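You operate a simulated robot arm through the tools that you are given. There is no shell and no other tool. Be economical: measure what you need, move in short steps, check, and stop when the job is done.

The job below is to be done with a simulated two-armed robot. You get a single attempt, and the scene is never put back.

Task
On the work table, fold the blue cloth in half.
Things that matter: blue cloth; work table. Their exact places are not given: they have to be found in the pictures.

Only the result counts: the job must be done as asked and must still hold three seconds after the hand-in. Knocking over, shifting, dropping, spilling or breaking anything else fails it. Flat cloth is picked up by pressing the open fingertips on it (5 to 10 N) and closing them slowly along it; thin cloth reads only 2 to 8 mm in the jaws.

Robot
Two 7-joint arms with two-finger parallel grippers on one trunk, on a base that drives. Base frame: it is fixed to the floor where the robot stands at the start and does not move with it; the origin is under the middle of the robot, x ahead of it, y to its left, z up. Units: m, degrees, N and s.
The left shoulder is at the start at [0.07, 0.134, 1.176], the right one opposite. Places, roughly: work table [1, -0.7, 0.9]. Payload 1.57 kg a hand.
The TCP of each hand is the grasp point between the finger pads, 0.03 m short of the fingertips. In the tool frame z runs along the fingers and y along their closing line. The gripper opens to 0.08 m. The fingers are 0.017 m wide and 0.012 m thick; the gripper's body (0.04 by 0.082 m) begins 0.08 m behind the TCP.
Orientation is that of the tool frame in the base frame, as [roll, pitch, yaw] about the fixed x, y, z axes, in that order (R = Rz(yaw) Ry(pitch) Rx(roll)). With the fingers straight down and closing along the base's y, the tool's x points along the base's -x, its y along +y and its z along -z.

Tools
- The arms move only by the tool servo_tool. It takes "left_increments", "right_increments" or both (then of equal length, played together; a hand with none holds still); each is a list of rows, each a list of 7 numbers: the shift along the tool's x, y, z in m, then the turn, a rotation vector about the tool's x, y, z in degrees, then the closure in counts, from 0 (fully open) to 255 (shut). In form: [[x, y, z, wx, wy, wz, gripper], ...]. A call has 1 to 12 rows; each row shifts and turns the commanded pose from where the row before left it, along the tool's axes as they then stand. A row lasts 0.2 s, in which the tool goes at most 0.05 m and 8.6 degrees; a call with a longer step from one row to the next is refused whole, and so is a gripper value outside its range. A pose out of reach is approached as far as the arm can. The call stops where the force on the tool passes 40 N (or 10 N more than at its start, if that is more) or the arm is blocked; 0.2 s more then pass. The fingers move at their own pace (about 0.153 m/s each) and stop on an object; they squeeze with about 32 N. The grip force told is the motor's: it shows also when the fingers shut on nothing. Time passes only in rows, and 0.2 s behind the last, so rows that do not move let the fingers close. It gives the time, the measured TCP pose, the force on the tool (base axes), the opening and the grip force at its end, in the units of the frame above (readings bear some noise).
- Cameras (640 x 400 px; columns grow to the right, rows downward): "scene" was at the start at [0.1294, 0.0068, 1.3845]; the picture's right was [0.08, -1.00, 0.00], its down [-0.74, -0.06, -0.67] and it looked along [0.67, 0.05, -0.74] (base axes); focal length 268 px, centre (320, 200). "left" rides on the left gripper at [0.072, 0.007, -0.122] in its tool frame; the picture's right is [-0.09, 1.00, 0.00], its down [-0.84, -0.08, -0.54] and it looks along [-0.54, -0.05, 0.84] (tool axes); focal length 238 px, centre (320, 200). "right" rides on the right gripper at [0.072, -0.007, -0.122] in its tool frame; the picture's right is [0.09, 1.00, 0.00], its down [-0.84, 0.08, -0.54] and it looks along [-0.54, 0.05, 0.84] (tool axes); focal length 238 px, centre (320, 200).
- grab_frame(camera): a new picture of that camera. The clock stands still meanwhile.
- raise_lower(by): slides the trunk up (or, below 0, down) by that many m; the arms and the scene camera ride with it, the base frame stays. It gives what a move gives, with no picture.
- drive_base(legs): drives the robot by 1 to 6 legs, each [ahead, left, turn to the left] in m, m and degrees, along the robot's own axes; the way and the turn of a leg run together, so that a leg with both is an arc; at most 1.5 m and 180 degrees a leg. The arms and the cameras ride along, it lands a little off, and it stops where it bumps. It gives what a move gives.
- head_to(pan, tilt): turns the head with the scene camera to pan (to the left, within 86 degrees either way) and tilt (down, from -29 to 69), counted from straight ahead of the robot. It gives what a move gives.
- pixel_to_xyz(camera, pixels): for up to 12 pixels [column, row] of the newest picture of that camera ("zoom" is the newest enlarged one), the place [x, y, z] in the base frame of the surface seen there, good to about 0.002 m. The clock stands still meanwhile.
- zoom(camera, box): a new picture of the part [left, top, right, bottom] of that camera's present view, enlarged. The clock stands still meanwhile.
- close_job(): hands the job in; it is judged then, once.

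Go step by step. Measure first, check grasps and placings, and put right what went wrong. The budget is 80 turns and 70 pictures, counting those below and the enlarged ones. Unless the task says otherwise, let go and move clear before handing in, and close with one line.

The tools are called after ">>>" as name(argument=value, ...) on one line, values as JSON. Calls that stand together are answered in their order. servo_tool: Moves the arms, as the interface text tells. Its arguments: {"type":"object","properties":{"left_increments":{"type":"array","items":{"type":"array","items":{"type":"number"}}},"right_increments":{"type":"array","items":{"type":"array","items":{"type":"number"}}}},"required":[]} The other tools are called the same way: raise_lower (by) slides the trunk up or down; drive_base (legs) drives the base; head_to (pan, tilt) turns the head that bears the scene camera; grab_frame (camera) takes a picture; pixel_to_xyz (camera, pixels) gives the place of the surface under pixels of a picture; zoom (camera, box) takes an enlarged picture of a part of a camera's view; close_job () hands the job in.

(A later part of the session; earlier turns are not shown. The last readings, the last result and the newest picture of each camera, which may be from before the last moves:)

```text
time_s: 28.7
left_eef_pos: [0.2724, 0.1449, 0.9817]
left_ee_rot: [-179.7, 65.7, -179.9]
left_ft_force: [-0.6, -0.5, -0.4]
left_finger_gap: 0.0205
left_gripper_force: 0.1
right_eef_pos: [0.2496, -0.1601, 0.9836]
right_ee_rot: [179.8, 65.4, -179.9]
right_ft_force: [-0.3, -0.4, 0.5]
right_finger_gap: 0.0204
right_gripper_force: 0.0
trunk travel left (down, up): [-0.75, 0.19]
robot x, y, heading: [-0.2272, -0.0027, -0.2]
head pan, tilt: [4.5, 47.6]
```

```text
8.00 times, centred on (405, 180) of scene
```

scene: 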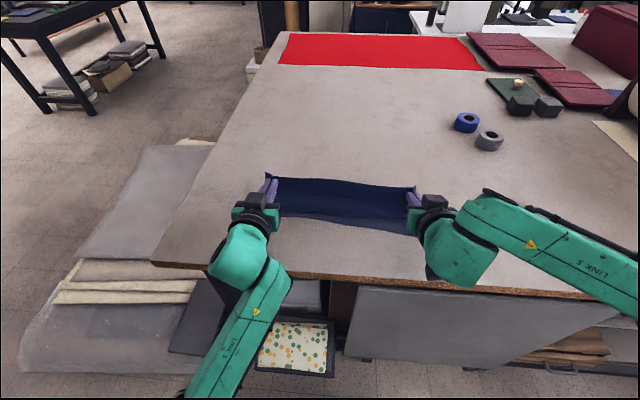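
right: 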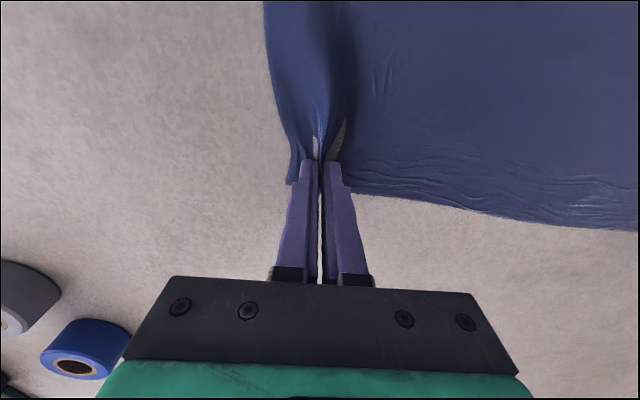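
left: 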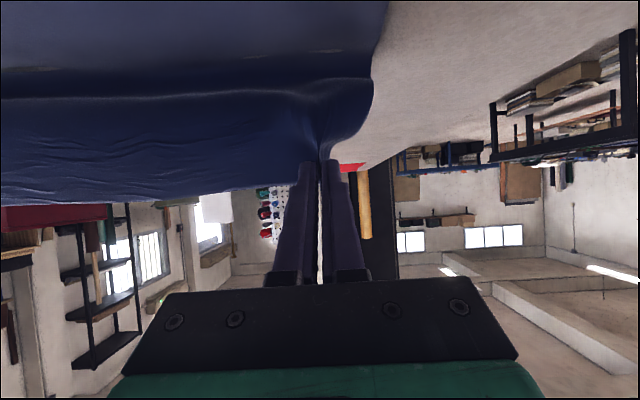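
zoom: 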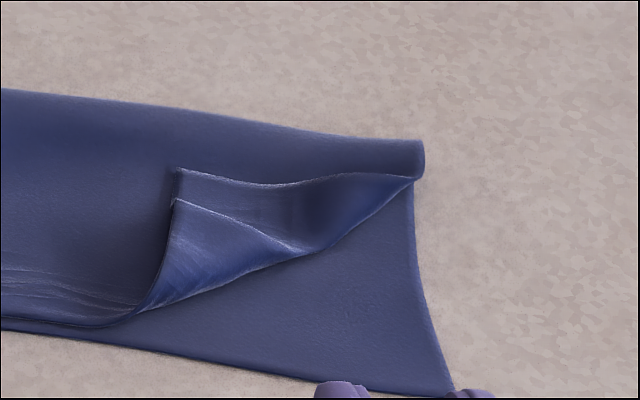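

The upper layer's right corner is folded back as a small triangular flap (crease from (0.37,−0.11) to (0.43,−0.20), tip (0.432,−0.132)). I'll raise the right hand, set it upright and yaw it so the jaws close across that crease.

>>> servo_tool(right_increments=[[-0.0362, 0, -0.0169, 0, 0, 0, 190], [-0.0362, 0, -0.0169, 0, 0, 0, 190], [0, 0, 0, 0, 8.175, 0, 190], [0, 0, 0, 0, 8.175, 0, 190], [0, 0, 0, 0, 8.175, 0, 190], [0, 0, 0, 0, 8.175, 0, 190], [0, 0, 0, 0, 8.175, 0, 190], [0, 0, 0, 0, 8.175, 0, 190], [0, 0, 0, 0, 8.175, 0, 190], [0, 0, 0, 0, 8.175, 0, 190], [0, 0, 0, 0, 0, 0, 190]], left_increments=[[-0.0362, 0, -0.0169, 0, 0, 0, 190], [-0.0362, 0, -0.0169, 0, 0, 0, 190], [0, 0, 0, 0, 8.175, 0, 190], [0, 0, 0, 0, 8.175, 0, 190], [0, 0, 0, 0, 8.175, 0, 190], [0, 0, 0, 0, 8.175, 0, 190], [0, 0, 0, 0, 8.175, 0, 190], [0, 0, 0, 0, 8.175, 0, 190], [0, 0, 0, 0, 8.175, 0, 190], [0, 0, 0, 0, 8.175, 0, 190], [0, 0, 0, 0, 0, 0, 190]])

>>> servo_tool(right_increments=[[-0.025, 0, 0, 0, 0, 0, 190], [-0.025, 0, 0, 0, 0, 0, 190], [-0.025, 0, 0, 0, 0, 0, 190], [-0.025, 0, 0, 0, 0, 0, 190], [0, 0, 0, 0, 0, 7.7, 190], [0, 0, 0, 0, 0, 7.7, 190], [0, 0, 0, 0, 0, 7.7, 190], [0, 0, 0, 0, 0, 7.7, 190], [0, 0, 0, 0, 0, 7.7, 190], [0, 0, 0, 0, 0, 7.7, 190], [0, 0, 0, 0, 0, 7.7, 190], [0, 0, 0, 0, 0, 0, 190]])

>>> grab_frame(camera="scene")

>>> grab_frame(camera="right")

```text
time_s: 31.1
left_eef_pos: [0.3389, 0.1494, 1.0099]
left_ee_rot: [-179.8, 0.1, 179.8]
left_ft_force: [-0.2, 0.1, -0.6]
left_finger_gap: 0.0203
left_gripper_force: 0.1
left hand out of reach, approached as far as the arm can: row 6, 7, 8, 9
right_eef_pos: [0.2495, -0.1595, 1.0644]
right_ee_rot: [179.8, -0.2, -180.0]
right_ft_force: [-0.5, 0.4, 0.4]
right_finger_gap: 0.0204
right_gripper_force: 0.1
trunk travel left (down, up): [-0.75, 0.19]
robot x, y, heading: [-0.2273, -0.0007, -0.2]
head pan, tilt: [4.5, 47.6]
```

```text
time_s: 33.7
left_eef_pos: [0.34, 0.1513, 1.0099]
left_ee_rot: [-179.8, 0.0, 179.9]
left_ft_force: [0.2, 0.4, -0.3]
left_finger_gap: 0.0204
left_gripper_force: 0.1
right_eef_pos: [0.3515, -0.1588, 1.064]
right_ee_rot: [180.0, -0.1, 126.1]
right_ft_force: [-0.1, 0.3, 0.5]
right_finger_gap: 0.0202
right_gripper_force: 0.0
trunk travel left (down, up): [-0.75, 0.19]
robot x, y, heading: [-0.2271, -0.0008, 0.2]
head pan, tilt: [4.5, 47.6]
```

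```text
44 pictures are left
```

scene: 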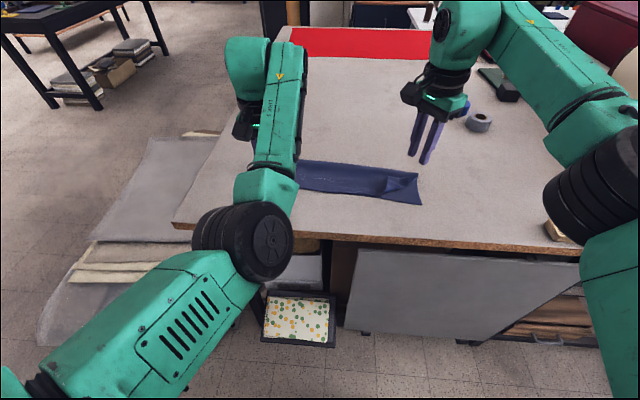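

```text
43 pictures are left
```

right: 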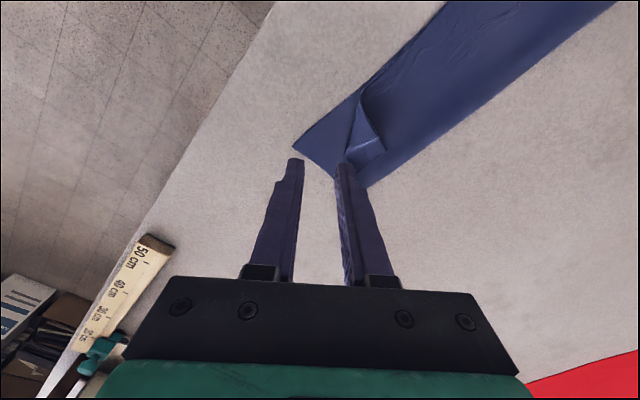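

The right hand is upright with yaw 126°, and its camera sees the flap clearly at (365,125). I zoom there and measure it.

>>> zoom(camera="right", box=[280, 70, 440, 190])

>>> pixel_to_xyz(camera="right", pixels=[[362, 90], [384, 151], [365, 125], [355, 140], [375, 140], [350, 160], [352, 115], [372, 125]])

```text
3.33 times, centred on (360, 130) of right
```

zoom: 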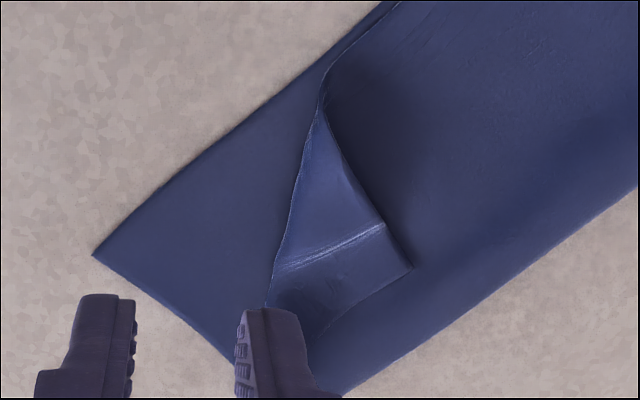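

```text
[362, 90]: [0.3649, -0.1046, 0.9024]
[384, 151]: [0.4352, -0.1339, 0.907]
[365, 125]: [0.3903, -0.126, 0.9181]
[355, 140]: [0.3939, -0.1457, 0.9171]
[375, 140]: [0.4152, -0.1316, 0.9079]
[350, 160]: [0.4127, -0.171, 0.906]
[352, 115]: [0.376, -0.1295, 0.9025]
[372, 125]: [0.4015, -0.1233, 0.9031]
```

Flap tip is at (0.435,−0.134) with the flap about 4.5 cm deep. I move the jaws over (0.4225,−0.144) and down to z≈0.955.

>>> servo_tool(right_increments=[[-0.0074, 0.0166, 0.0262, 0, 0, 0, 186], [-0.0074, 0.0166, 0.0262, 0, 0, 0, 186], [-0.0074, 0.0166, 0.0262, 0, 0, 0, 186], [-0.0074, 0.0166, 0.0262, 0, 0, 0, 186], [0, 0, 0, 0, 0, 0, 186]])

>>> zoom(camera="right", box=[240, 80, 400, 180])

```text
time_s: 34.9
left_eef_pos: [0.3385, 0.1501, 1.0102]
left_ee_rot: [-180.0, 0.0, 179.8]
left_ft_force: [0.9, -0.1, 0.0]
left_finger_gap: 0.0203
left_gripper_force: 0.1
right_eef_pos: [0.3753, -0.1495, 0.9567]
right_ee_rot: [180.0, 0.0, 126.2]
right_ft_force: [0.2, -0.7, 0.6]
right_finger_gap: 0.0216
right_gripper_force: 0.1
right hand out of reach, approached as far as the arm can: row 2, 3, 4
trunk travel left (down, up): [-0.75, 0.19]
robot x, y, heading: [-0.2307, -0.0024, -0.1]
head pan, tilt: [4.5, 47.6]
```

```text
4.00 times, centred on (320, 130) of right
```

zoom: 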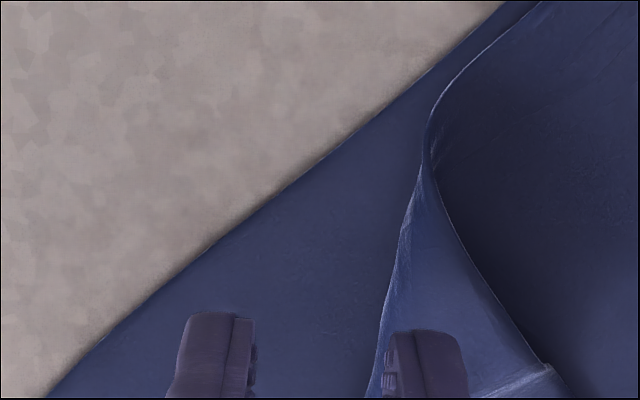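

The arm is at its reach limit from here. I raise a bit and drive the base forward 0.15 m.

>>> servo_tool(right_increments=[[0, 0, -0.03, 0, 0, 0, 186], [0, 0, -0.03, 0, 0, 0, 186]], left_increments=[[0, 0, -0.02, 0, 0, 0, 186], [0, 0, -0.02, 0, 0, 0, 186]])

>>> drive_base(legs=[[0.14, 0, 0]])

```text
time_s: 35.5
left_eef_pos: [0.3436, 0.1531, 1.0507]
left_ee_rot: [-179.9, 0.0, 180.0]
left_ft_force: [-0.1, -0.3, 0.3]
left_finger_gap: 0.0219
left_gripper_force: 0.0
left hand out of reach, approached as far as the arm can: row 1, 2
right_eef_pos: [0.3739, -0.1479, 1.0173]
right_ee_rot: [180.0, 0.0, 126.2]
right_ft_force: [-0.2, -0.1, 0.7]
right_finger_gap: 0.0215
right_gripper_force: 0.1
trunk travel left (down, up): [-0.75, 0.19]
robot x, y, heading: [-0.2275, 0.0034, -0.1]
head pan, tilt: [4.5, 47.6]
```

```text
time_s: 36.9
left_eef_pos: [0.4863, 0.1537, 1.0511]
left_ee_rot: [-179.9, 0.1, 179.9]
left_ft_force: [0.0, -0.7, -0.1]
left_finger_gap: 0.0214
left_gripper_force: 0.1
right_eef_pos: [0.5169, -0.1484, 1.0176]
right_ee_rot: [179.9, -0.1, 126.3]
right_ft_force: [0.6, 0.0, 0.0]
right_finger_gap: 0.0216
right_gripper_force: 0.1
trunk travel left (down, up): [-0.75, 0.19]
robot x, y, heading: [-0.0813, 0.0001, 0.1]
head pan, tilt: [4.5, 47.6]
```

Now I move over the flap centre and down.

>>> servo_tool(right_increments=[[0.0148, -0.0185, 0, 0, 0, 0, 186], [0.0148, -0.0185, 0, 0, 0, 0, 186], [0.0148, -0.0185, 0.03, 0, 0, 0, 186], [0.0148, -0.0185, 0.03, 0, 0, 0, 186], [0, 0, 0, 0, 0, 0, 186]])

>>> zoom(camera="right", box=[240, 90, 400, 190])

>>> zoom(camera="scene", box=[340, 150, 500, 250])

```text
time_s: 38.1
left_eef_pos: [0.4879, 0.1542, 1.0495]
left_ee_rot: [-179.8, -0.1, 179.9]
left_ft_force: [0.5, 0.2, 0.2]
left_finger_gap: 0.0217
left_gripper_force: 0.0
right_eef_pos: [0.4206, -0.1414, 0.9553]
right_ee_rot: [-180.0, -0.1, 126.2]
right_ft_force: [-0.7, 0.3, -0.2]
right_finger_gap: 0.0216
right_gripper_force: 0.0
trunk travel left (down, up): [-0.75, 0.19]
robot x, y, heading: [-0.0856, -0.0027, 0.0]
head pan, tilt: [4.5, 47.6]
```

```text
4.00 times, centred on (320, 140) of right
```

zoom: 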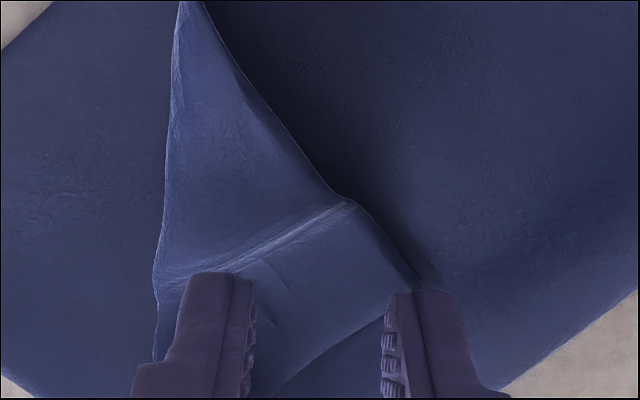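

```text
4.00 times, centred on (420, 200) of scene
```

zoom: 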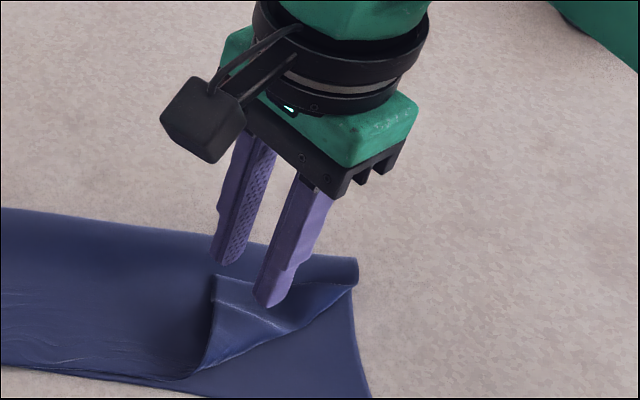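

The jaws straddle the flap (zoom (255–385, 280)). I nudge slightly and lower toward contact.

>>> servo_tool(right_increments=[[-0.004, -0.003, 0, 0, 0, 0, 186], [0, 0, 0.008, 0, 0, 0, 186], [0, 0, 0.006, 0, 0, 0, 186], [0, 0, 0, 0, 0, 0, 186]])

>>> zoom(camera="right", box=[240, 90, 400, 190])

```text
time_s: 39.1
left_eef_pos: [0.4876, 0.1529, 1.0499]
left_ee_rot: [-179.8, 0.0, 179.9]
left_ft_force: [0.1, -0.1, 0.5]
left_finger_gap: 0.0221
left_gripper_force: 0.1
right_eef_pos: [0.422, -0.1467, 0.9422]
right_ee_rot: [-180.0, -0.2, 126.3]
right_ft_force: [0.3, -0.2, 0.1]
right_finger_gap: 0.0217
right_gripper_force: 0.0
trunk travel left (down, up): [-0.75, 0.19]
robot x, y, heading: [-0.0873, 0.0014, 0.2]
head pan, tilt: [4.5, 47.6]
```

```text
4.00 times, centred on (320, 140) of right
```

zoom: 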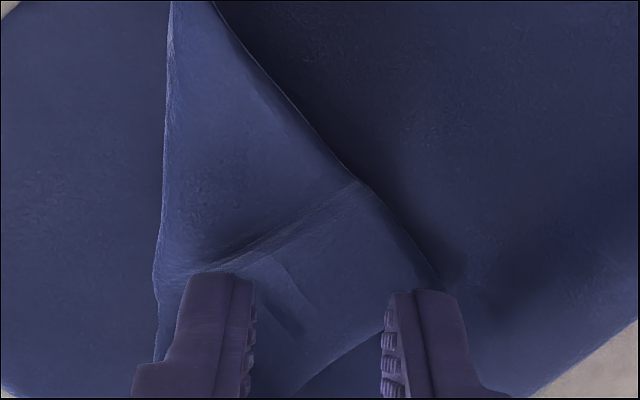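

Well centred on the flap. I press gently.

>>> servo_tool(right_increments=[[0, 0, 0.003, 0, 0, 0, 186], [0, 0, 0.003, 0, 0, 0, 186], [0, 0, 0.002, 0, 0, 0, 186], [0, 0, 0, 0, 0, 0, 186]])

```text
time_s: 40.1
left_eef_pos: [0.4881, 0.1526, 1.0504]
left_ee_rot: [-180.0, 0.0, 180.0]
left_ft_force: [-0.2, -0.4, 0.3]
left_finger_gap: 0.0216
left_gripper_force: 0.1
right_eef_pos: [0.423, -0.1479, 0.9344]
right_ee_rot: [-179.9, -0.1, 126.4]
right_ft_force: [0.2, -0.4, 0.4]
right_finger_gap: 0.0218
right_gripper_force: 0.0
trunk travel left (down, up): [-0.75, 0.19]
robot x, y, heading: [-0.0834, -0.0015, 0.0]
head pan, tilt: [4.5, 47.6]
```

>>> servo_tool(right_increments=[[0, 0, 0.0015, 0, 0, 0, 186], [0, 0, 0, 0, 0, 0, 186]])

```text
time_s: 40.7
left_eef_pos: [0.487, 0.1546, 1.049]
left_ee_rot: [-179.8, 0.0, 179.9]
left_ft_force: [0.1, -0.4, 0.2]
left_finger_gap: 0.0219
left_gripper_force: 0.1
right_eef_pos: [0.4223, -0.1473, 0.9323]
right_ee_rot: [-179.9, 0.0, 126.3]
right_ft_force: [1.2, 0.0, 1.9]
right_finger_gap: 0.0218
right_gripper_force: 0.0
trunk travel left (down, up): [-0.75, 0.19]
robot x, y, heading: [-0.085, 0.0021, 0.1]
head pan, tilt: [4.5, 47.6]
```

Touching at 1.9 N; I press slightly more and close slowly.

>>> servo_tool(right_increments=[[0, 0, 0.0008, 0, 0, 0, 186], [0, 0, 0, 0, 0, 0, 195], [0, 0, 0, 0, 0, 0, 205], [0, 0, 0, 0, 0, 0, 215], [0, 0, 0, 0, 0, 0, 225], [0, 0, 0, 0, 0, 0, 235], [0, 0, 0, 0, 0, 0, 245], [0, 0, 0, 0, 0, 0, 255], [0, 0, 0, 0, 0, 0, 255]])

>>> zoom(camera="right", box=[240, 90, 400, 190])

>>> zoom(camera="scene", box=[340, 150, 500, 250])

```text
time_s: 42.7
left_eef_pos: [0.4852, 0.1536, 1.0502]
left_ee_rot: [-179.8, 0.1, 179.9]
left_ft_force: [0.1, 0.0, -0.3]
left_finger_gap: 0.0216
left_gripper_force: 0.1
right_eef_pos: [0.4197, -0.1485, 0.9331]
right_ee_rot: [179.9, 0.0, 126.3]
right_ft_force: [1.4, -0.5, 14.8]
right_finger_gap: 0.0022
right_gripper_force: 23.3
trunk travel left (down, up): [-0.75, 0.19]
robot x, y, heading: [-0.085, -0.0, 0.2]
head pan, tilt: [4.5, 47.6]
```

```text
4.00 times, centred on (320, 140) of right
```

zoom: 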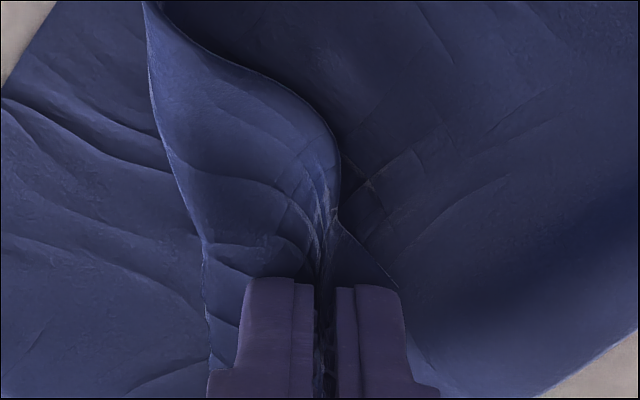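

```text
4.00 times, centred on (420, 200) of scene
```

zoom: 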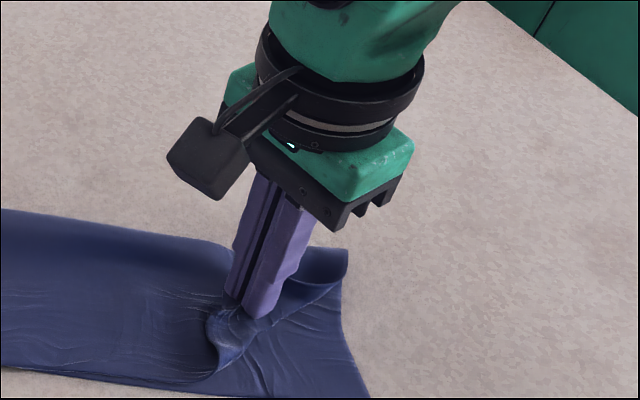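

The jaws hold about a doubled single layer (2.2 mm). I lift 2.5 cm to see what comes up.

>>> servo_tool(right_increments=[[0, 0, -0.008, 0, 0, 0, 255], [0, 0, -0.009, 0, 0, 0, 255], [0, 0, -0.009, 0, 0, 0, 255], [0, 0, 0, 0, 0, 0, 255]])

>>> zoom(camera="right", box=[240, 70, 400, 170])

>>> zoom(camera="scene", box=[340, 150, 500, 250])

```text
time_s: 43.7
left_eef_pos: [0.4884, 0.1532, 1.0493]
left_ee_rot: [-179.9, 0.0, 180.0]
left_ft_force: [0.3, 0.1, -0.2]
left_finger_gap: 0.0217
left_gripper_force: 0.0
right_eef_pos: [0.4234, -0.1486, 0.9572]
right_ee_rot: [180.0, -0.1, 126.4]
right_ft_force: [-0.4, -0.8, -0.4]
right_finger_gap: 0.0018
right_gripper_force: 23.0
trunk travel left (down, up): [-0.75, 0.19]
robot x, y, heading: [-0.0847, -0.002, -0.1]
head pan, tilt: [4.5, 47.6]
```

```text
4.00 times, centred on (320, 120) of right
```

zoom: 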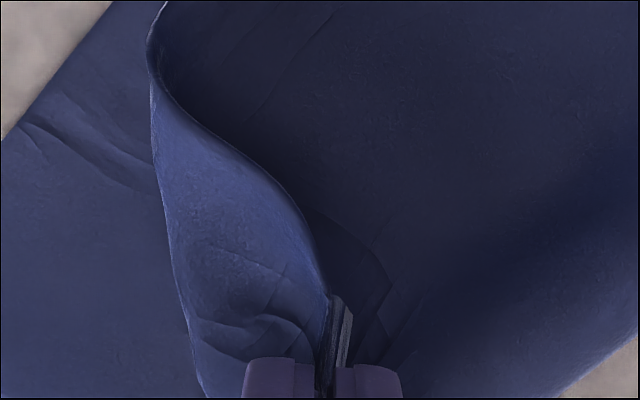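

```text
4.00 times, centred on (420, 200) of scene
```

zoom: 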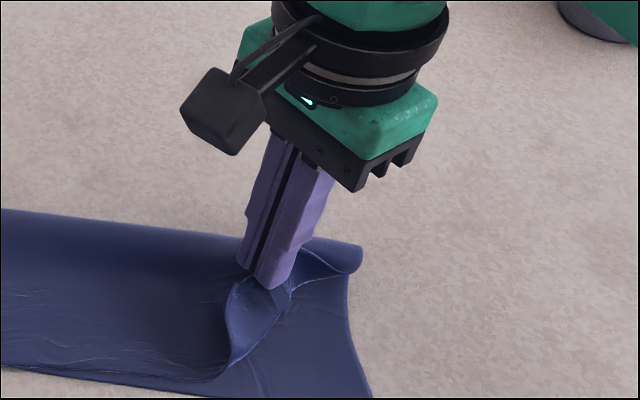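

Only the flap came up. I carry it toward the near-right corner over a small arc.

>>> servo_tool(right_increments=[[-0.0007, -0.0132, -0.006, 0, 0, 0, 255], [-0.0007, -0.0132, -0.006, 0, 0, 0, 255], [-0.0007, -0.0132, 0, 0, 0, 0, 255], [-0.0008, -0.0132, 0.004, 0, 0, 0, 255], [-0.0008, -0.0132, 0.008, 0, 0, 0, 255], [-0.0008, -0.0132, 0.012, 0, 0, 0, 255], [0, 0, 0, 0, 0, 0, 255]])

>>> zoom(camera="right", box=[200, 0, 440, 170])

>>> zoom(camera="scene", box=[340, 150, 500, 250])

```text
time_s: 45.3
left_eef_pos: [0.4877, 0.1536, 1.05]
left_ee_rot: [-179.8, 0.0, 180.0]
left_ft_force: [0.4, -0.1, 0.0]
left_finger_gap: 0.0218
left_gripper_force: 0.2
right_eef_pos: [0.3625, -0.1978, 0.947]
right_ee_rot: [-180.0, -0.1, 126.3]
right_ft_force: [0.1, 0.1, -0.4]
right_finger_gap: 0.0018
right_gripper_force: 23.6
trunk travel left (down, up): [-0.75, 0.19]
robot x, y, heading: [-0.0838, 0.0001, 0.2]
head pan, tilt: [4.5, 47.6]
```

```text
2.35 times, centred on (320, 85) of right
```

zoom: 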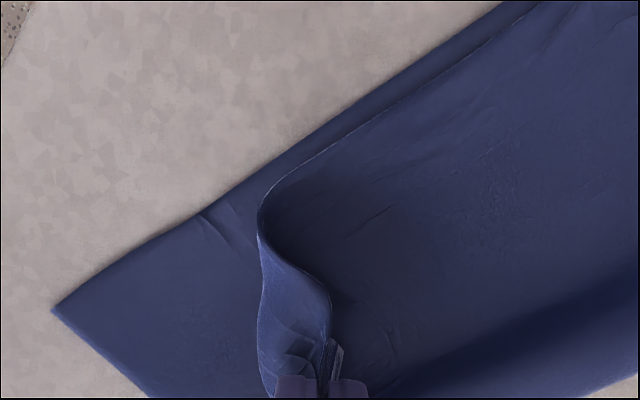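

```text
4.00 times, centred on (420, 200) of scene
```

zoom: 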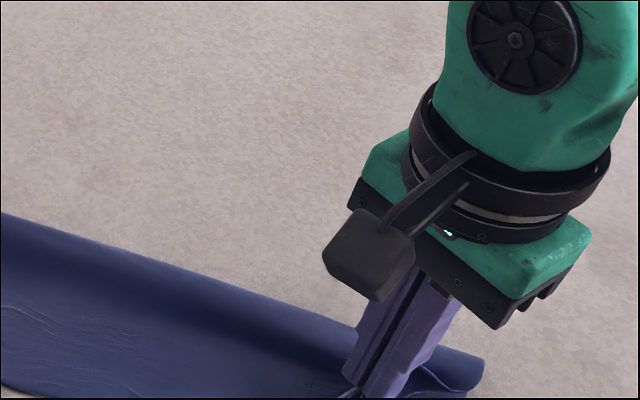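

The cloth appears to have shifted in the view; I take a full scene picture.

>>> grab_frame(camera="scene")

>>> pixel_to_xyz(camera="scene", pixels=[[260, 205], [330, 210], [460, 240], [455, 255]])

```text
31 pictures are left
```

scene: 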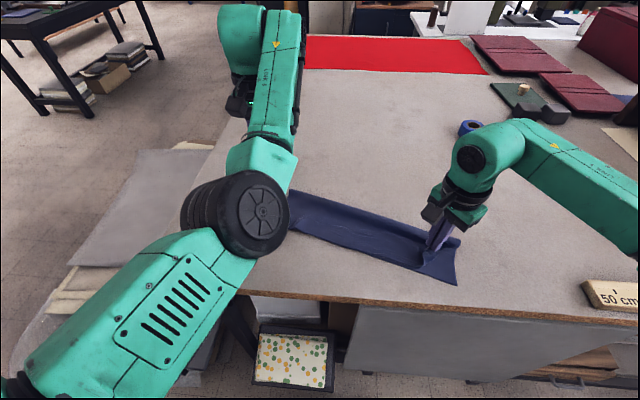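

```text
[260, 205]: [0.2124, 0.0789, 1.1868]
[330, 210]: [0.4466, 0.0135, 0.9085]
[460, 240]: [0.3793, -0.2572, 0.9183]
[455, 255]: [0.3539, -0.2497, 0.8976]
```

The whole cloth slid along: the tip-side finger evidently pinched the layer beneath too. I open, lift off and look.

>>> servo_tool(right_increments=[[0, 0, 0.005, 0, 0, 0, 255], [0, 0, 0.005, 0, 0, 0, 255], [0, 0, 0, 0, 0, 0, 200], [0, 0, 0, 0, 0, 0, 150], [0, 0, -0.02, 0, 0, 0, 150], [0, 0, -0.04, 0, 0, 0, 150], [0, 0, -0.04, 0, 0, 0, 150], [0, 0, 0, 0, 0, 0, 150]], left_increments=[[0, 0, -0.02, 0, 0, 0, 186], [0, 0, -0.02, 0, 0, 0, 186], [0, 0, 0, 0, 0, 0, 186], [0, 0.03, 0, 0, 0, 0, 186], [0, 0.03, 0, 0, 0, 0, 186], [0, 0.03, 0, 0, 0, 0, 186], [0, 0.03, 0, 0, 0, 0, 186], [0, 0, 0, 0, 0, 0, 186]])

>>> grab_frame(camera="scene")

>>> grab_frame(camera="right")

```text
time_s: 47.1
left_eef_pos: [0.4907, 0.2738, 1.0898]
left_ee_rot: [-179.9, 0.0, 179.9]
left_ft_force: [-0.6, -0.7, -0.6]
left_finger_gap: 0.0218
left_gripper_force: 0.1
right_eef_pos: [0.362, -0.1994, 1.0363]
right_ee_rot: [180.0, -0.2, 126.3]
right_ft_force: [-0.4, -0.5, -0.5]
right_finger_gap: 0.0329
right_gripper_force: 0.0
trunk travel left (down, up): [-0.75, 0.19]
robot x, y, heading: [-0.0838, 0.002, 0.3]
head pan, tilt: [4.5, 47.6]
```

```text
30 pictures are left
```

scene: 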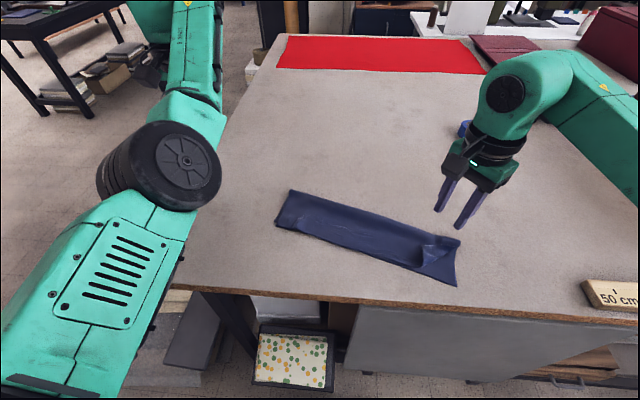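

```text
29 pictures are left
```

right: 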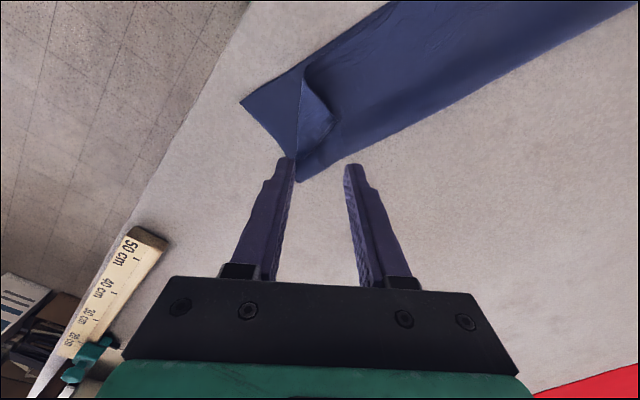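

The fold itself is intact, only rotated on the table; the right flap remains. I zoom and measure again.

>>> zoom(camera="right", box=[220, 50, 380, 200])

>>> zoom(camera="scene", box=[260, 170, 480, 300])

>>> pixel_to_xyz(camera="right", pixels=[[306, 70], [332, 121], [303, 110], [316, 115], [292, 160], [310, 140], [242, 102], [299, 181], [300, 90], [297, 135]])

```text
2.67 times, centred on (300, 125) of right
```

zoom: 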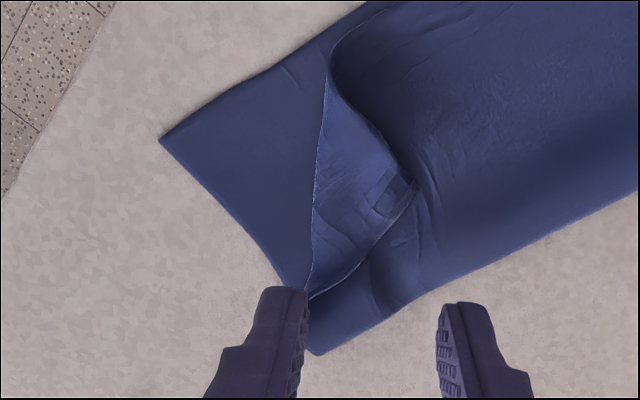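

```text
2.91 times, centred on (370, 235) of scene
```

zoom: 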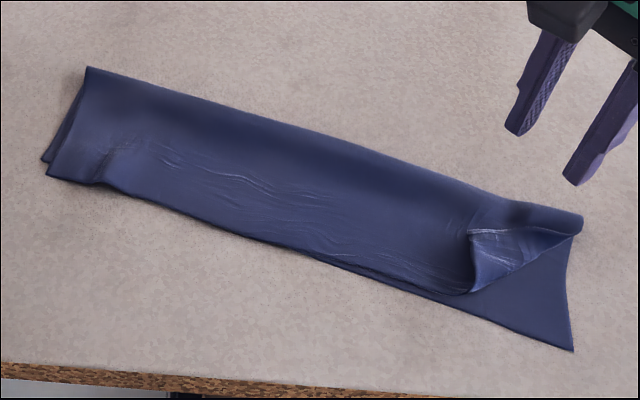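

```text
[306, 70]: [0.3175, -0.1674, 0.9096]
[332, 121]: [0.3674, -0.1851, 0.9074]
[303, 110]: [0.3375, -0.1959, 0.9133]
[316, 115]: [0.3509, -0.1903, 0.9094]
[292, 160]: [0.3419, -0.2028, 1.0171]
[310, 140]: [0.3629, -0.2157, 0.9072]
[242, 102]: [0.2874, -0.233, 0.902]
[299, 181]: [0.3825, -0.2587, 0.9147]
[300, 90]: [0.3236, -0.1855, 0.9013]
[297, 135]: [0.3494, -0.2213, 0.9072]
```

I'll re-grip only the flap, with both fingers on it, closing along the crease. That needs yaw ≈ −148.5°, so I turn the hand in place.

>>> servo_tool(right_increments=[[0, 0, 0, 0, 0, -8.55, 190], [0, 0, 0, 0, 0, -8.55, 190], [0, 0, 0, 0, 0, -8.55, 190], [0, 0, 0, 0, 0, -8.55, 190], [0, 0, 0, 0, 0, -8.55, 190], [0, 0, 0, 0, 0, -8.55, 190], [0, 0, 0, 0, 0, -8.55, 190], [0, 0, 0, 0, 0, -8.55, 190], [0, 0, 0, 0, 0, -8.55, 190], [0, 0, 0, 0, 0, -8.55, 190], [0, 0, 0, 0, 0, 0, 190]])

>>> grab_frame(camera="right")

```text
time_s: 49.5
left_eef_pos: [0.4917, 0.2746, 1.0897]
left_ee_rot: [-179.9, 0.0, 179.9]
left_ft_force: [-1.3, 0.2, -0.8]
left_finger_gap: 0.0219
left_gripper_force: 0.1
right_eef_pos: [0.3623, -0.198, 1.0363]
right_ee_rot: [179.8, 0.0, -153.9]
right_ft_force: [0.3, -0.2, -0.3]
right_finger_gap: 0.0206
right_gripper_force: 0.0
right hand out of reach, approached as far as the arm can: row 10
trunk travel left (down, up): [-0.75, 0.19]
robot x, y, heading: [-0.0859, 0.0003, 0.1]
head pan, tilt: [4.5, 47.6]
```

```text
26 pictures are left
```

right: 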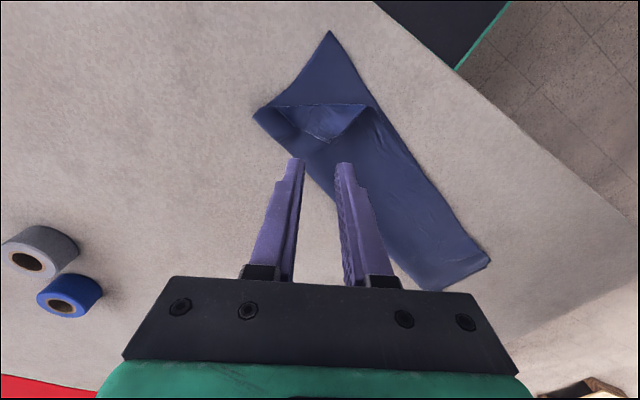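

The crease now lies along the jaw axis in view (from (275,107) to (370,105), tip (328,142)). I measure it.

>>> pixel_to_xyz(camera="right", pixels=[[275, 107], [300, 106], [325, 105], [350, 105], [370, 106], [328, 140], [323, 122], [300, 118], [345, 118]])

>>> zoom(camera="right", box=[240, 60, 400, 160])

```text
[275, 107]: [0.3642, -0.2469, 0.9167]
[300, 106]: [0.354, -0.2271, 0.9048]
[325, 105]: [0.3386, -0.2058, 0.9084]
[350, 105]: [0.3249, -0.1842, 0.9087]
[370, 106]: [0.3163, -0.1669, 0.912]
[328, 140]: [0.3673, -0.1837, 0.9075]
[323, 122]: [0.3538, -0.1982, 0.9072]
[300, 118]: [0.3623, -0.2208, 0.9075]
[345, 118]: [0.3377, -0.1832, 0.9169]
```

```text
4.00 times, centred on (320, 110) of right
```

zoom: 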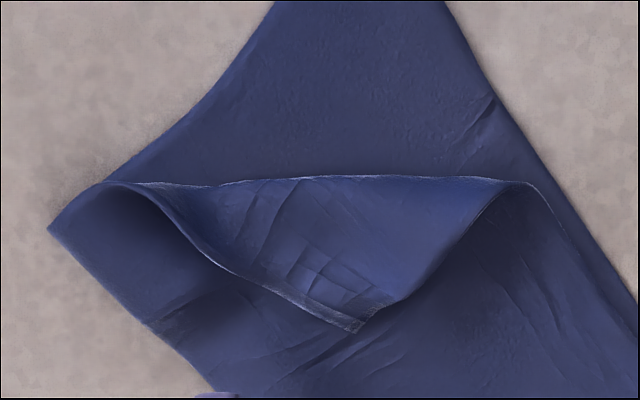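

I position over the flap's middle (0.355,−0.197) and lower to just above it.

>>> servo_tool(right_increments=[[0.006, 0.004, 0.02, 0, 0, 0, 190], [0, 0, 0.035, 0, 0, 0, 190], [0, 0, 0.037, 0, 0, 0, 190], [0, 0, 0, 0, 0, 0, 190]])

>>> zoom(camera="right", box=[240, 80, 400, 180])

```text
time_s: 50.5
left_eef_pos: [0.4898, 0.2737, 1.0899]
left_ee_rot: [-180.0, 0.0, 179.8]
left_ft_force: [-0.5, 0.2, 0.0]
left_finger_gap: 0.0214
left_gripper_force: 0.0
right_eef_pos: [0.3548, -0.197, 0.9455]
right_ee_rot: [180.0, 0.1, -153.9]
right_ft_force: [0.0, 0.7, -0.2]
right_finger_gap: 0.0205
right_gripper_force: 0.1
trunk travel left (down, up): [-0.75, 0.19]
robot x, y, heading: [-0.0883, 0.0004, 0.1]
head pan, tilt: [4.5, 47.6]
```

```text
4.00 times, centred on (320, 130) of right
```

zoom: 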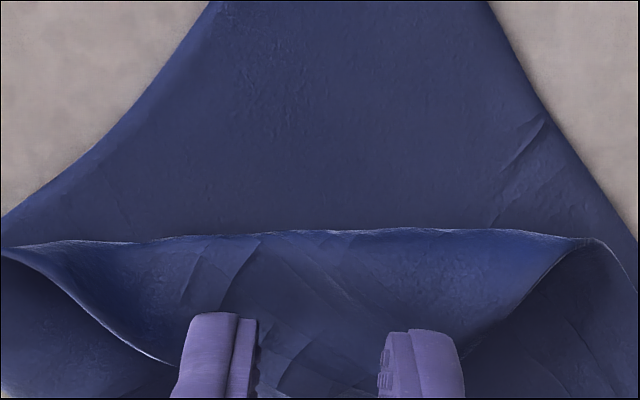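

Both fingers are over the flap. I press down in small steps.

>>> servo_tool(right_increments=[[0.001, 0, 0.005, 0, 0, 0, 190], [0, 0, 0.004, 0, 0, 0, 190], [0, 0, 0.0025, 0, 0, 0, 190], [0, 0, 0, 0, 0, 0, 190]])

```text
time_s: 51.5
left_eef_pos: [0.4898, 0.2747, 1.0895]
left_ee_rot: [-179.9, 0.0, 179.9]
left_ft_force: [0.0, 0.4, 0.2]
left_finger_gap: 0.0217
left_gripper_force: 0.0
right_eef_pos: [0.3544, -0.1971, 0.9334]
right_ee_rot: [179.9, 0.0, -153.9]
right_ft_force: [0.6, -0.8, 4.3]
right_finger_gap: 0.0205
right_gripper_force: 0.2
trunk travel left (down, up): [-0.75, 0.19]
robot x, y, heading: [-0.0871, -0.0017, 0.2]
head pan, tilt: [4.5, 47.6]
```

Contact at 4.3 N. I close slowly, easing up a hair as the ridge builds, then lift slightly.

>>> servo_tool(right_increments=[[0, 0, 0, 0, 0, 0, 200], [0, 0, 0, 0, 0, 0, 208], [0, 0, 0, 0, 0, 0, 216], [0, 0, -0.0003, 0, 0, 0, 224], [0, 0, 0, 0, 0, 0, 232], [0, 0, -0.0003, 0, 0, 0, 240], [0, 0, 0, 0, 0, 0, 248], [0, 0, 0, 0, 0, 0, 255], [0, 0, 0, 0, 0, 0, 255], [0, 0, -0.01, 0, 0, 0, 255], [0, 0, -0.01, 0, 0, 0, 255], [0, 0, 0, 0, 0, 0, 255]])

>>> zoom(camera="right", box=[220, 50, 420, 180])

>>> zoom(camera="scene", box=[360, 180, 520, 300])

```text
time_s: 54.1
left_eef_pos: [0.4908, 0.2738, 1.0904]
left_ee_rot: [-179.9, 0.1, 179.9]
left_ft_force: [0.0, 1.2, 0.2]
left_finger_gap: 0.0217
left_gripper_force: 0.1
right_eef_pos: [0.3547, -0.1988, 0.9537]
right_ee_rot: [180.0, 0.0, -153.9]
right_ft_force: [-0.5, 0.9, 0.8]
right_finger_gap: 0.0001
right_gripper_force: 21.6
trunk travel left (down, up): [-0.75, 0.19]
robot x, y, heading: [-0.0849, 0.003, 0.2]
head pan, tilt: [4.5, 47.6]
```

```text
3.08 times, centred on (320, 115) of right
```

zoom: 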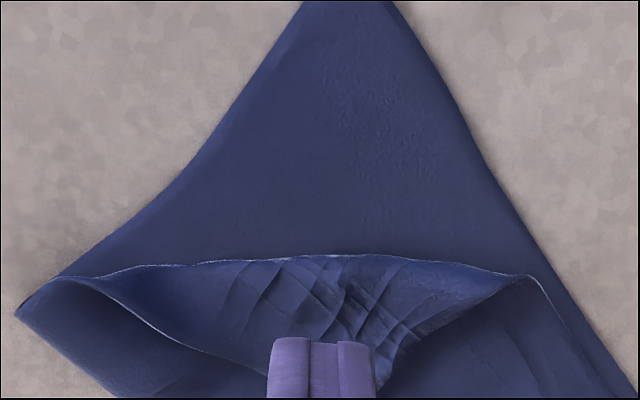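

```text
3.33 times, centred on (440, 240) of scene
```

zoom: 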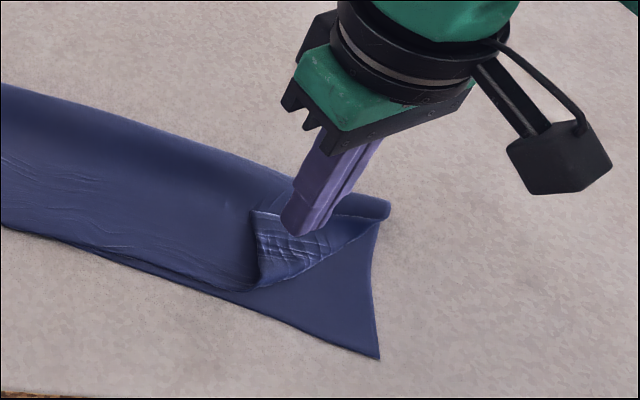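

It slipped (gap 0.1 mm); cloth otherwise unchanged. I retry with a wider opening and firmer press.

>>> servo_tool(right_increments=[[0, 0, 0, 0, 0, 0, 172], [0, 0, 0, 0, 0, 0, 172], [0, 0, 0.01, 0, 0, 0, 172], [0, 0, 0.0095, 0, 0, 0, 172], [0, 0, 0.0016, 0, 0, 0, 172], [0, 0, 0, 0, 0, 0, 172]])

```text
time_s: 55.5
left_eef_pos: [0.4896, 0.2742, 1.0913]
left_ee_rot: [-179.9, 0.0, 179.9]
left_ft_force: [0.7, 0.1, 0.3]
left_finger_gap: 0.0219
left_gripper_force: 0.0
right_eef_pos: [0.355, -0.1982, 0.9339]
right_ee_rot: [180.0, 0.2, -153.9]
right_ft_force: [2.1, -2.8, 12.0]
right_finger_gap: 0.0262
right_gripper_force: 0.1
trunk travel left (down, up): [-0.75, 0.19]
robot x, y, heading: [-0.0824, -0.0017, 0.2]
head pan, tilt: [4.5, 47.6]
```

Pressing at 12 N; I ease by a fraction and close slowly without lifting.

>>> servo_tool(right_increments=[[0, 0, -0.0003, 0, 0, 0, 180], [0, 0, 0, 0, 0, 0, 188], [0, 0, 0, 0, 0, 0, 196], [0, 0, 0, 0, 0, 0, 204], [0, 0, 0, 0, 0, 0, 212], [0, 0, 0, 0, 0, 0, 220], [0, 0, 0, 0, 0, 0, 228], [0, 0, 0, 0, 0, 0, 236], [0, 0, 0, 0, 0, 0, 244], [0, 0, 0, 0, 0, 0, 255], [0, 0, 0, 0, 0, 0, 255]])

>>> zoom(camera="right", box=[220, 50, 420, 180])

```text
time_s: 57.9
left_eef_pos: [0.4895, 0.2759, 1.0892]
left_ee_rot: [-179.7, 0.1, 179.9]
left_ft_force: [-0.4, -0.3, -0.3]
left_finger_gap: 0.0216
left_gripper_force: 0.0
right_eef_pos: [0.3542, -0.1954, 0.9327]
right_ee_rot: [-179.9, 0.0, -153.9]
right_ft_force: [0.8, 0.9, 13.5]
right_finger_gap: 0.0001
right_gripper_force: 20.8
trunk travel left (down, up): [-0.75, 0.19]
robot x, y, heading: [-0.0855, -0.0032, -0.1]
head pan, tilt: [4.5, 47.6]
```

```text
3.08 times, centred on (320, 115) of right
```

zoom: 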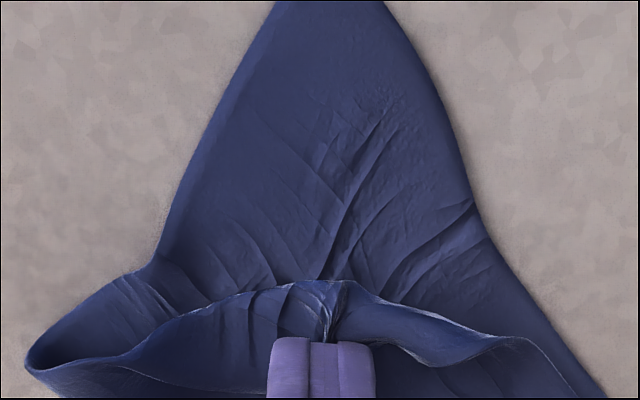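

Still no cloth between the pads. I release, lift, and look; next I'd rather sweep the flap over by its tip.

>>> servo_tool(right_increments=[[0, 0, -0.0005, 0, 0, 0, 240], [0, 0, -0.0005, 0, 0, 0, 215], [0, 0, -0.001, 0, 0, 0, 190], [0, 0, -0.01, 0, 0, 0, 180], [0, 0, -0.03, 0, 0, 0, 180], [0, 0, -0.04, 0, 0, 0, 180], [0, 0, 0, 0, 0, 0, 255], [0, 0, 0, 0, 0, 0, 255]])

>>> zoom(camera="right", box=[220, 50, 420, 180])

>>> pixel_to_xyz(camera="zoom", pixels=[[320, 200], [320, 240], [320, 280], [340, 300], [320, 330], [200, 200], [450, 200]])

```text
time_s: 59.7
left_eef_pos: [0.4892, 0.2738, 1.0901]
left_ee_rot: [-179.9, 0.0, 179.8]
left_ft_force: [0.6, 0.4, -0.5]
left_finger_gap: 0.0218
left_gripper_force: 0.2
right_eef_pos: [0.3543, -0.196, 1.0131]
right_ee_rot: [179.9, 0.0, -153.8]
right_ft_force: [0.6, 0.7, 0.2]
right_finger_gap: 0.0
right_gripper_force: 21.5
trunk travel left (down, up): [-0.75, 0.19]
robot x, y, heading: [-0.0808, 0.0041, 0.4]
head pan, tilt: [4.5, 47.6]
```

```text
3.08 times, centred on (320, 115) of right
```

zoom: 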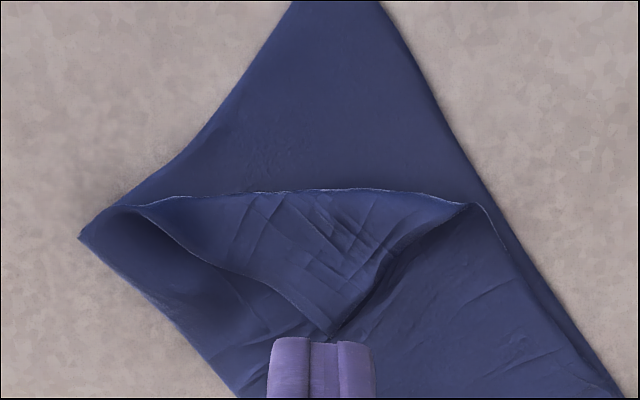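

```text
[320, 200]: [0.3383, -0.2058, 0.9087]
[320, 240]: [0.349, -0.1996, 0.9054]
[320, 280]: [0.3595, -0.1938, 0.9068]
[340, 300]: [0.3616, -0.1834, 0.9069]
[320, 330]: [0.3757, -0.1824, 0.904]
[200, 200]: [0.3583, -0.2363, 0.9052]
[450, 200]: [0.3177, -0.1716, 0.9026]
```

The cloth springs back well. I place the closed fingertips just beyond the flap tip, nearly touching the layer below, and look before sweeping.

>>> servo_tool(right_increments=[[-0.018, 0.0015, 0, 0, 0, 0, 255], [-0.018, 0.0015, 0, 0, 0, 0, 255], [0, 0, 0.035, 0, 0, 0, 255], [0, 0, 0.032, 0, 0, 0, 255], [0, 0, 0.007, 0, 0, 0, 255], [0, 0, 0.002, 0, 0, 0, 255], [0, 0, 0, 0, 0, 0, 255]])

>>> zoom(camera="right", box=[220, 50, 420, 180])

```text
time_s: 61.3
left_eef_pos: [0.4908, 0.2749, 1.0907]
left_ee_rot: [-179.9, 0.0, 179.9]
left_ft_force: [-0.6, -1.1, 0.0]
left_finger_gap: 0.0217
left_gripper_force: 0.0
right_eef_pos: [0.3842, -0.1771, 0.938]
right_ee_rot: [179.9, 0.1, -153.9]
right_ft_force: [-0.7, 0.1, 0.7]
right_finger_gap: 0.0
right_gripper_force: 21.2
trunk travel left (down, up): [-0.75, 0.19]
robot x, y, heading: [-0.0846, -0.0022, 0.1]
head pan, tilt: [4.5, 47.6]
```

```text
3.08 times, centred on (320, 115) of right
```

zoom: 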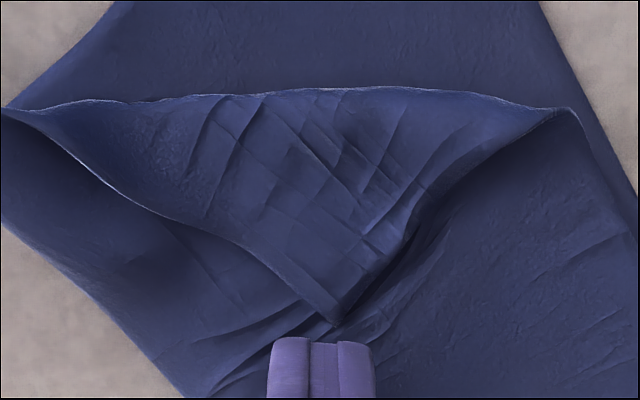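

The fingers stand right behind the flap's tip. I lower 3.5 mm and sweep 4 cm along the flap.

>>> servo_tool(right_increments=[[0, 0, 0.002, 0, 0, 0, 255], [0, 0, 0.0015, 0, 0, 0, 255], [0.01, 0, 0, 0, 0, 0, 255], [0.01, 0, 0, 0, 0, 0, 255], [0.01, 0, 0, 0, 0, 0, 255], [0.01, 0, 0, 0, 0, 0, 255]])

>>> zoom(camera="right", box=[220, 50, 420, 180])

```text
time_s: 62.7
left_eef_pos: [0.4911, 0.2736, 1.0904]
left_ee_rot: [-179.9, 0.1, -180.0]
left_ft_force: [0.0, 0.3, -0.6]
left_finger_gap: 0.0217
left_gripper_force: 0.0
right_eef_pos: [0.3493, -0.1968, 0.9351]
right_ee_rot: [179.9, -0.1, -154.1]
right_ft_force: [0.7, 0.2, 0.3]
right_finger_gap: 0.0
right_gripper_force: 21.4
trunk travel left (down, up): [-0.75, 0.19]
robot x, y, heading: [-0.0818, 0.0002, 0.2]
head pan, tilt: [4.5, 47.6]
```

```text
3.08 times, centred on (320, 115) of right
```

zoom: 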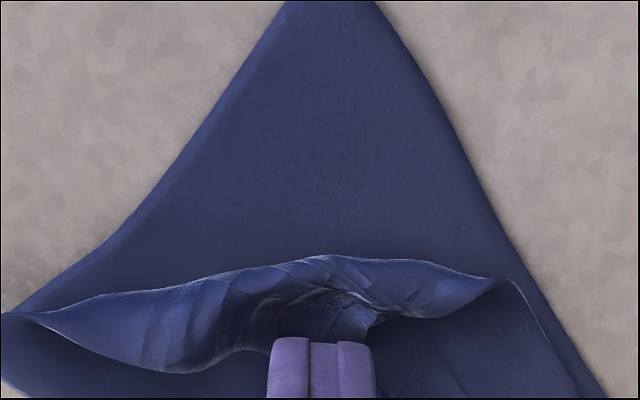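

The flap tip is caught in front of the fingers and buckling up, with no drag force. I continue the sweep past the crease.

>>> servo_tool(right_increments=[[0.01, 0, -0.0005, 0, 0, 0, 255], [0.01, 0, -0.0005, 0, 0, 0, 255], [0.01, 0, 0, 0, 0, 0, 255], [0.01, 0, 0, 0, 0, 0, 255]])

>>> zoom(camera="right", box=[220, 50, 420, 180])

```text
time_s: 63.7
left_eef_pos: [0.4901, 0.274, 1.0905]
left_ee_rot: [-179.9, -0.1, 179.9]
left_ft_force: [0.5, 0.6, -0.3]
left_finger_gap: 0.0219
left_gripper_force: 0.1
right_eef_pos: [0.3119, -0.2157, 0.9352]
right_ee_rot: [179.9, 0.0, -153.9]
right_ft_force: [0.8, 0.1, 0.0]
right_finger_gap: 0.0002
right_gripper_force: 21.5
trunk travel left (down, up): [-0.75, 0.19]
robot x, y, heading: [-0.0828, 0.0012, 0.1]
head pan, tilt: [4.5, 47.6]
```

```text
3.08 times, centred on (320, 115) of right
```

zoom: 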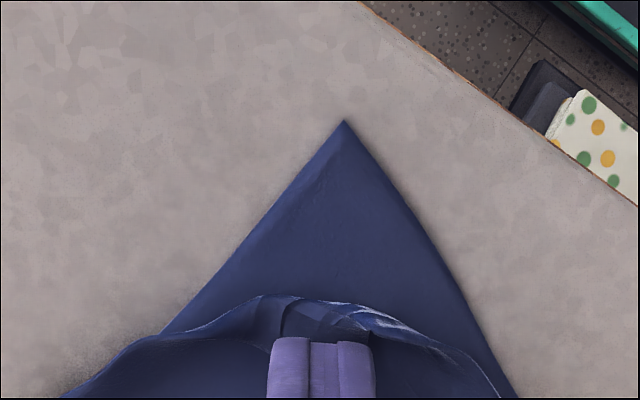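

The flap is rolling over ahead of the fingers. I carry on 3 cm and check the corner's place.

>>> servo_tool(right_increments=[[0.01, 0, 0, 0, 0, 0, 255], [0.01, 0, 0, 0, 0, 0, 255], [0.01, 0, 0, 0, 0, 0, 255]])

>>> zoom(camera="right", box=[220, 50, 420, 180])

>>> pixel_to_xyz(camera="zoom", pixels=[[340, 235], [320, 300], [320, 325], [250, 330]])

```text
time_s: 64.5
left_eef_pos: [0.4903, 0.2738, 1.0902]
left_ee_rot: [-179.8, 0.0, 179.9]
left_ft_force: [-0.2, -0.2, 0.0]
left_finger_gap: 0.0218
left_gripper_force: 0.1
right_eef_pos: [0.2869, -0.2277, 0.9373]
right_ee_rot: [179.8, -0.1, -153.9]
right_ft_force: [0.3, 0.8, -0.2]
right_finger_gap: 0.0002
right_gripper_force: 21.4
trunk travel left (down, up): [-0.75, 0.19]
robot x, y, heading: [-0.0833, 0.0011, -0.0]
head pan, tilt: [4.5, 47.6]
```

```text
3.08 times, centred on (320, 115) of right
```

zoom: 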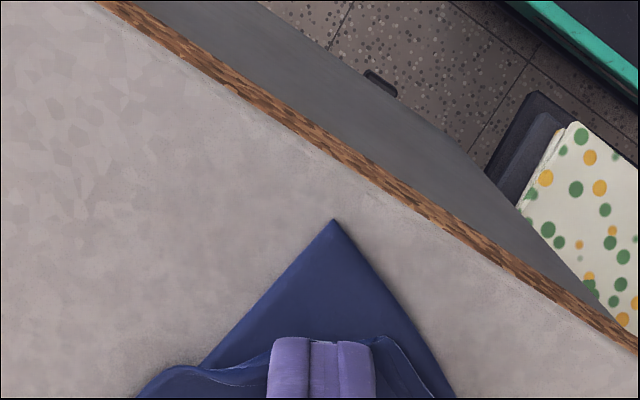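

```text
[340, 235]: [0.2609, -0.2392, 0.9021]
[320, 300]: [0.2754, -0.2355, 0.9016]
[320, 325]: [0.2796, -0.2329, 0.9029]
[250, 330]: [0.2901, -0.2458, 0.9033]
```

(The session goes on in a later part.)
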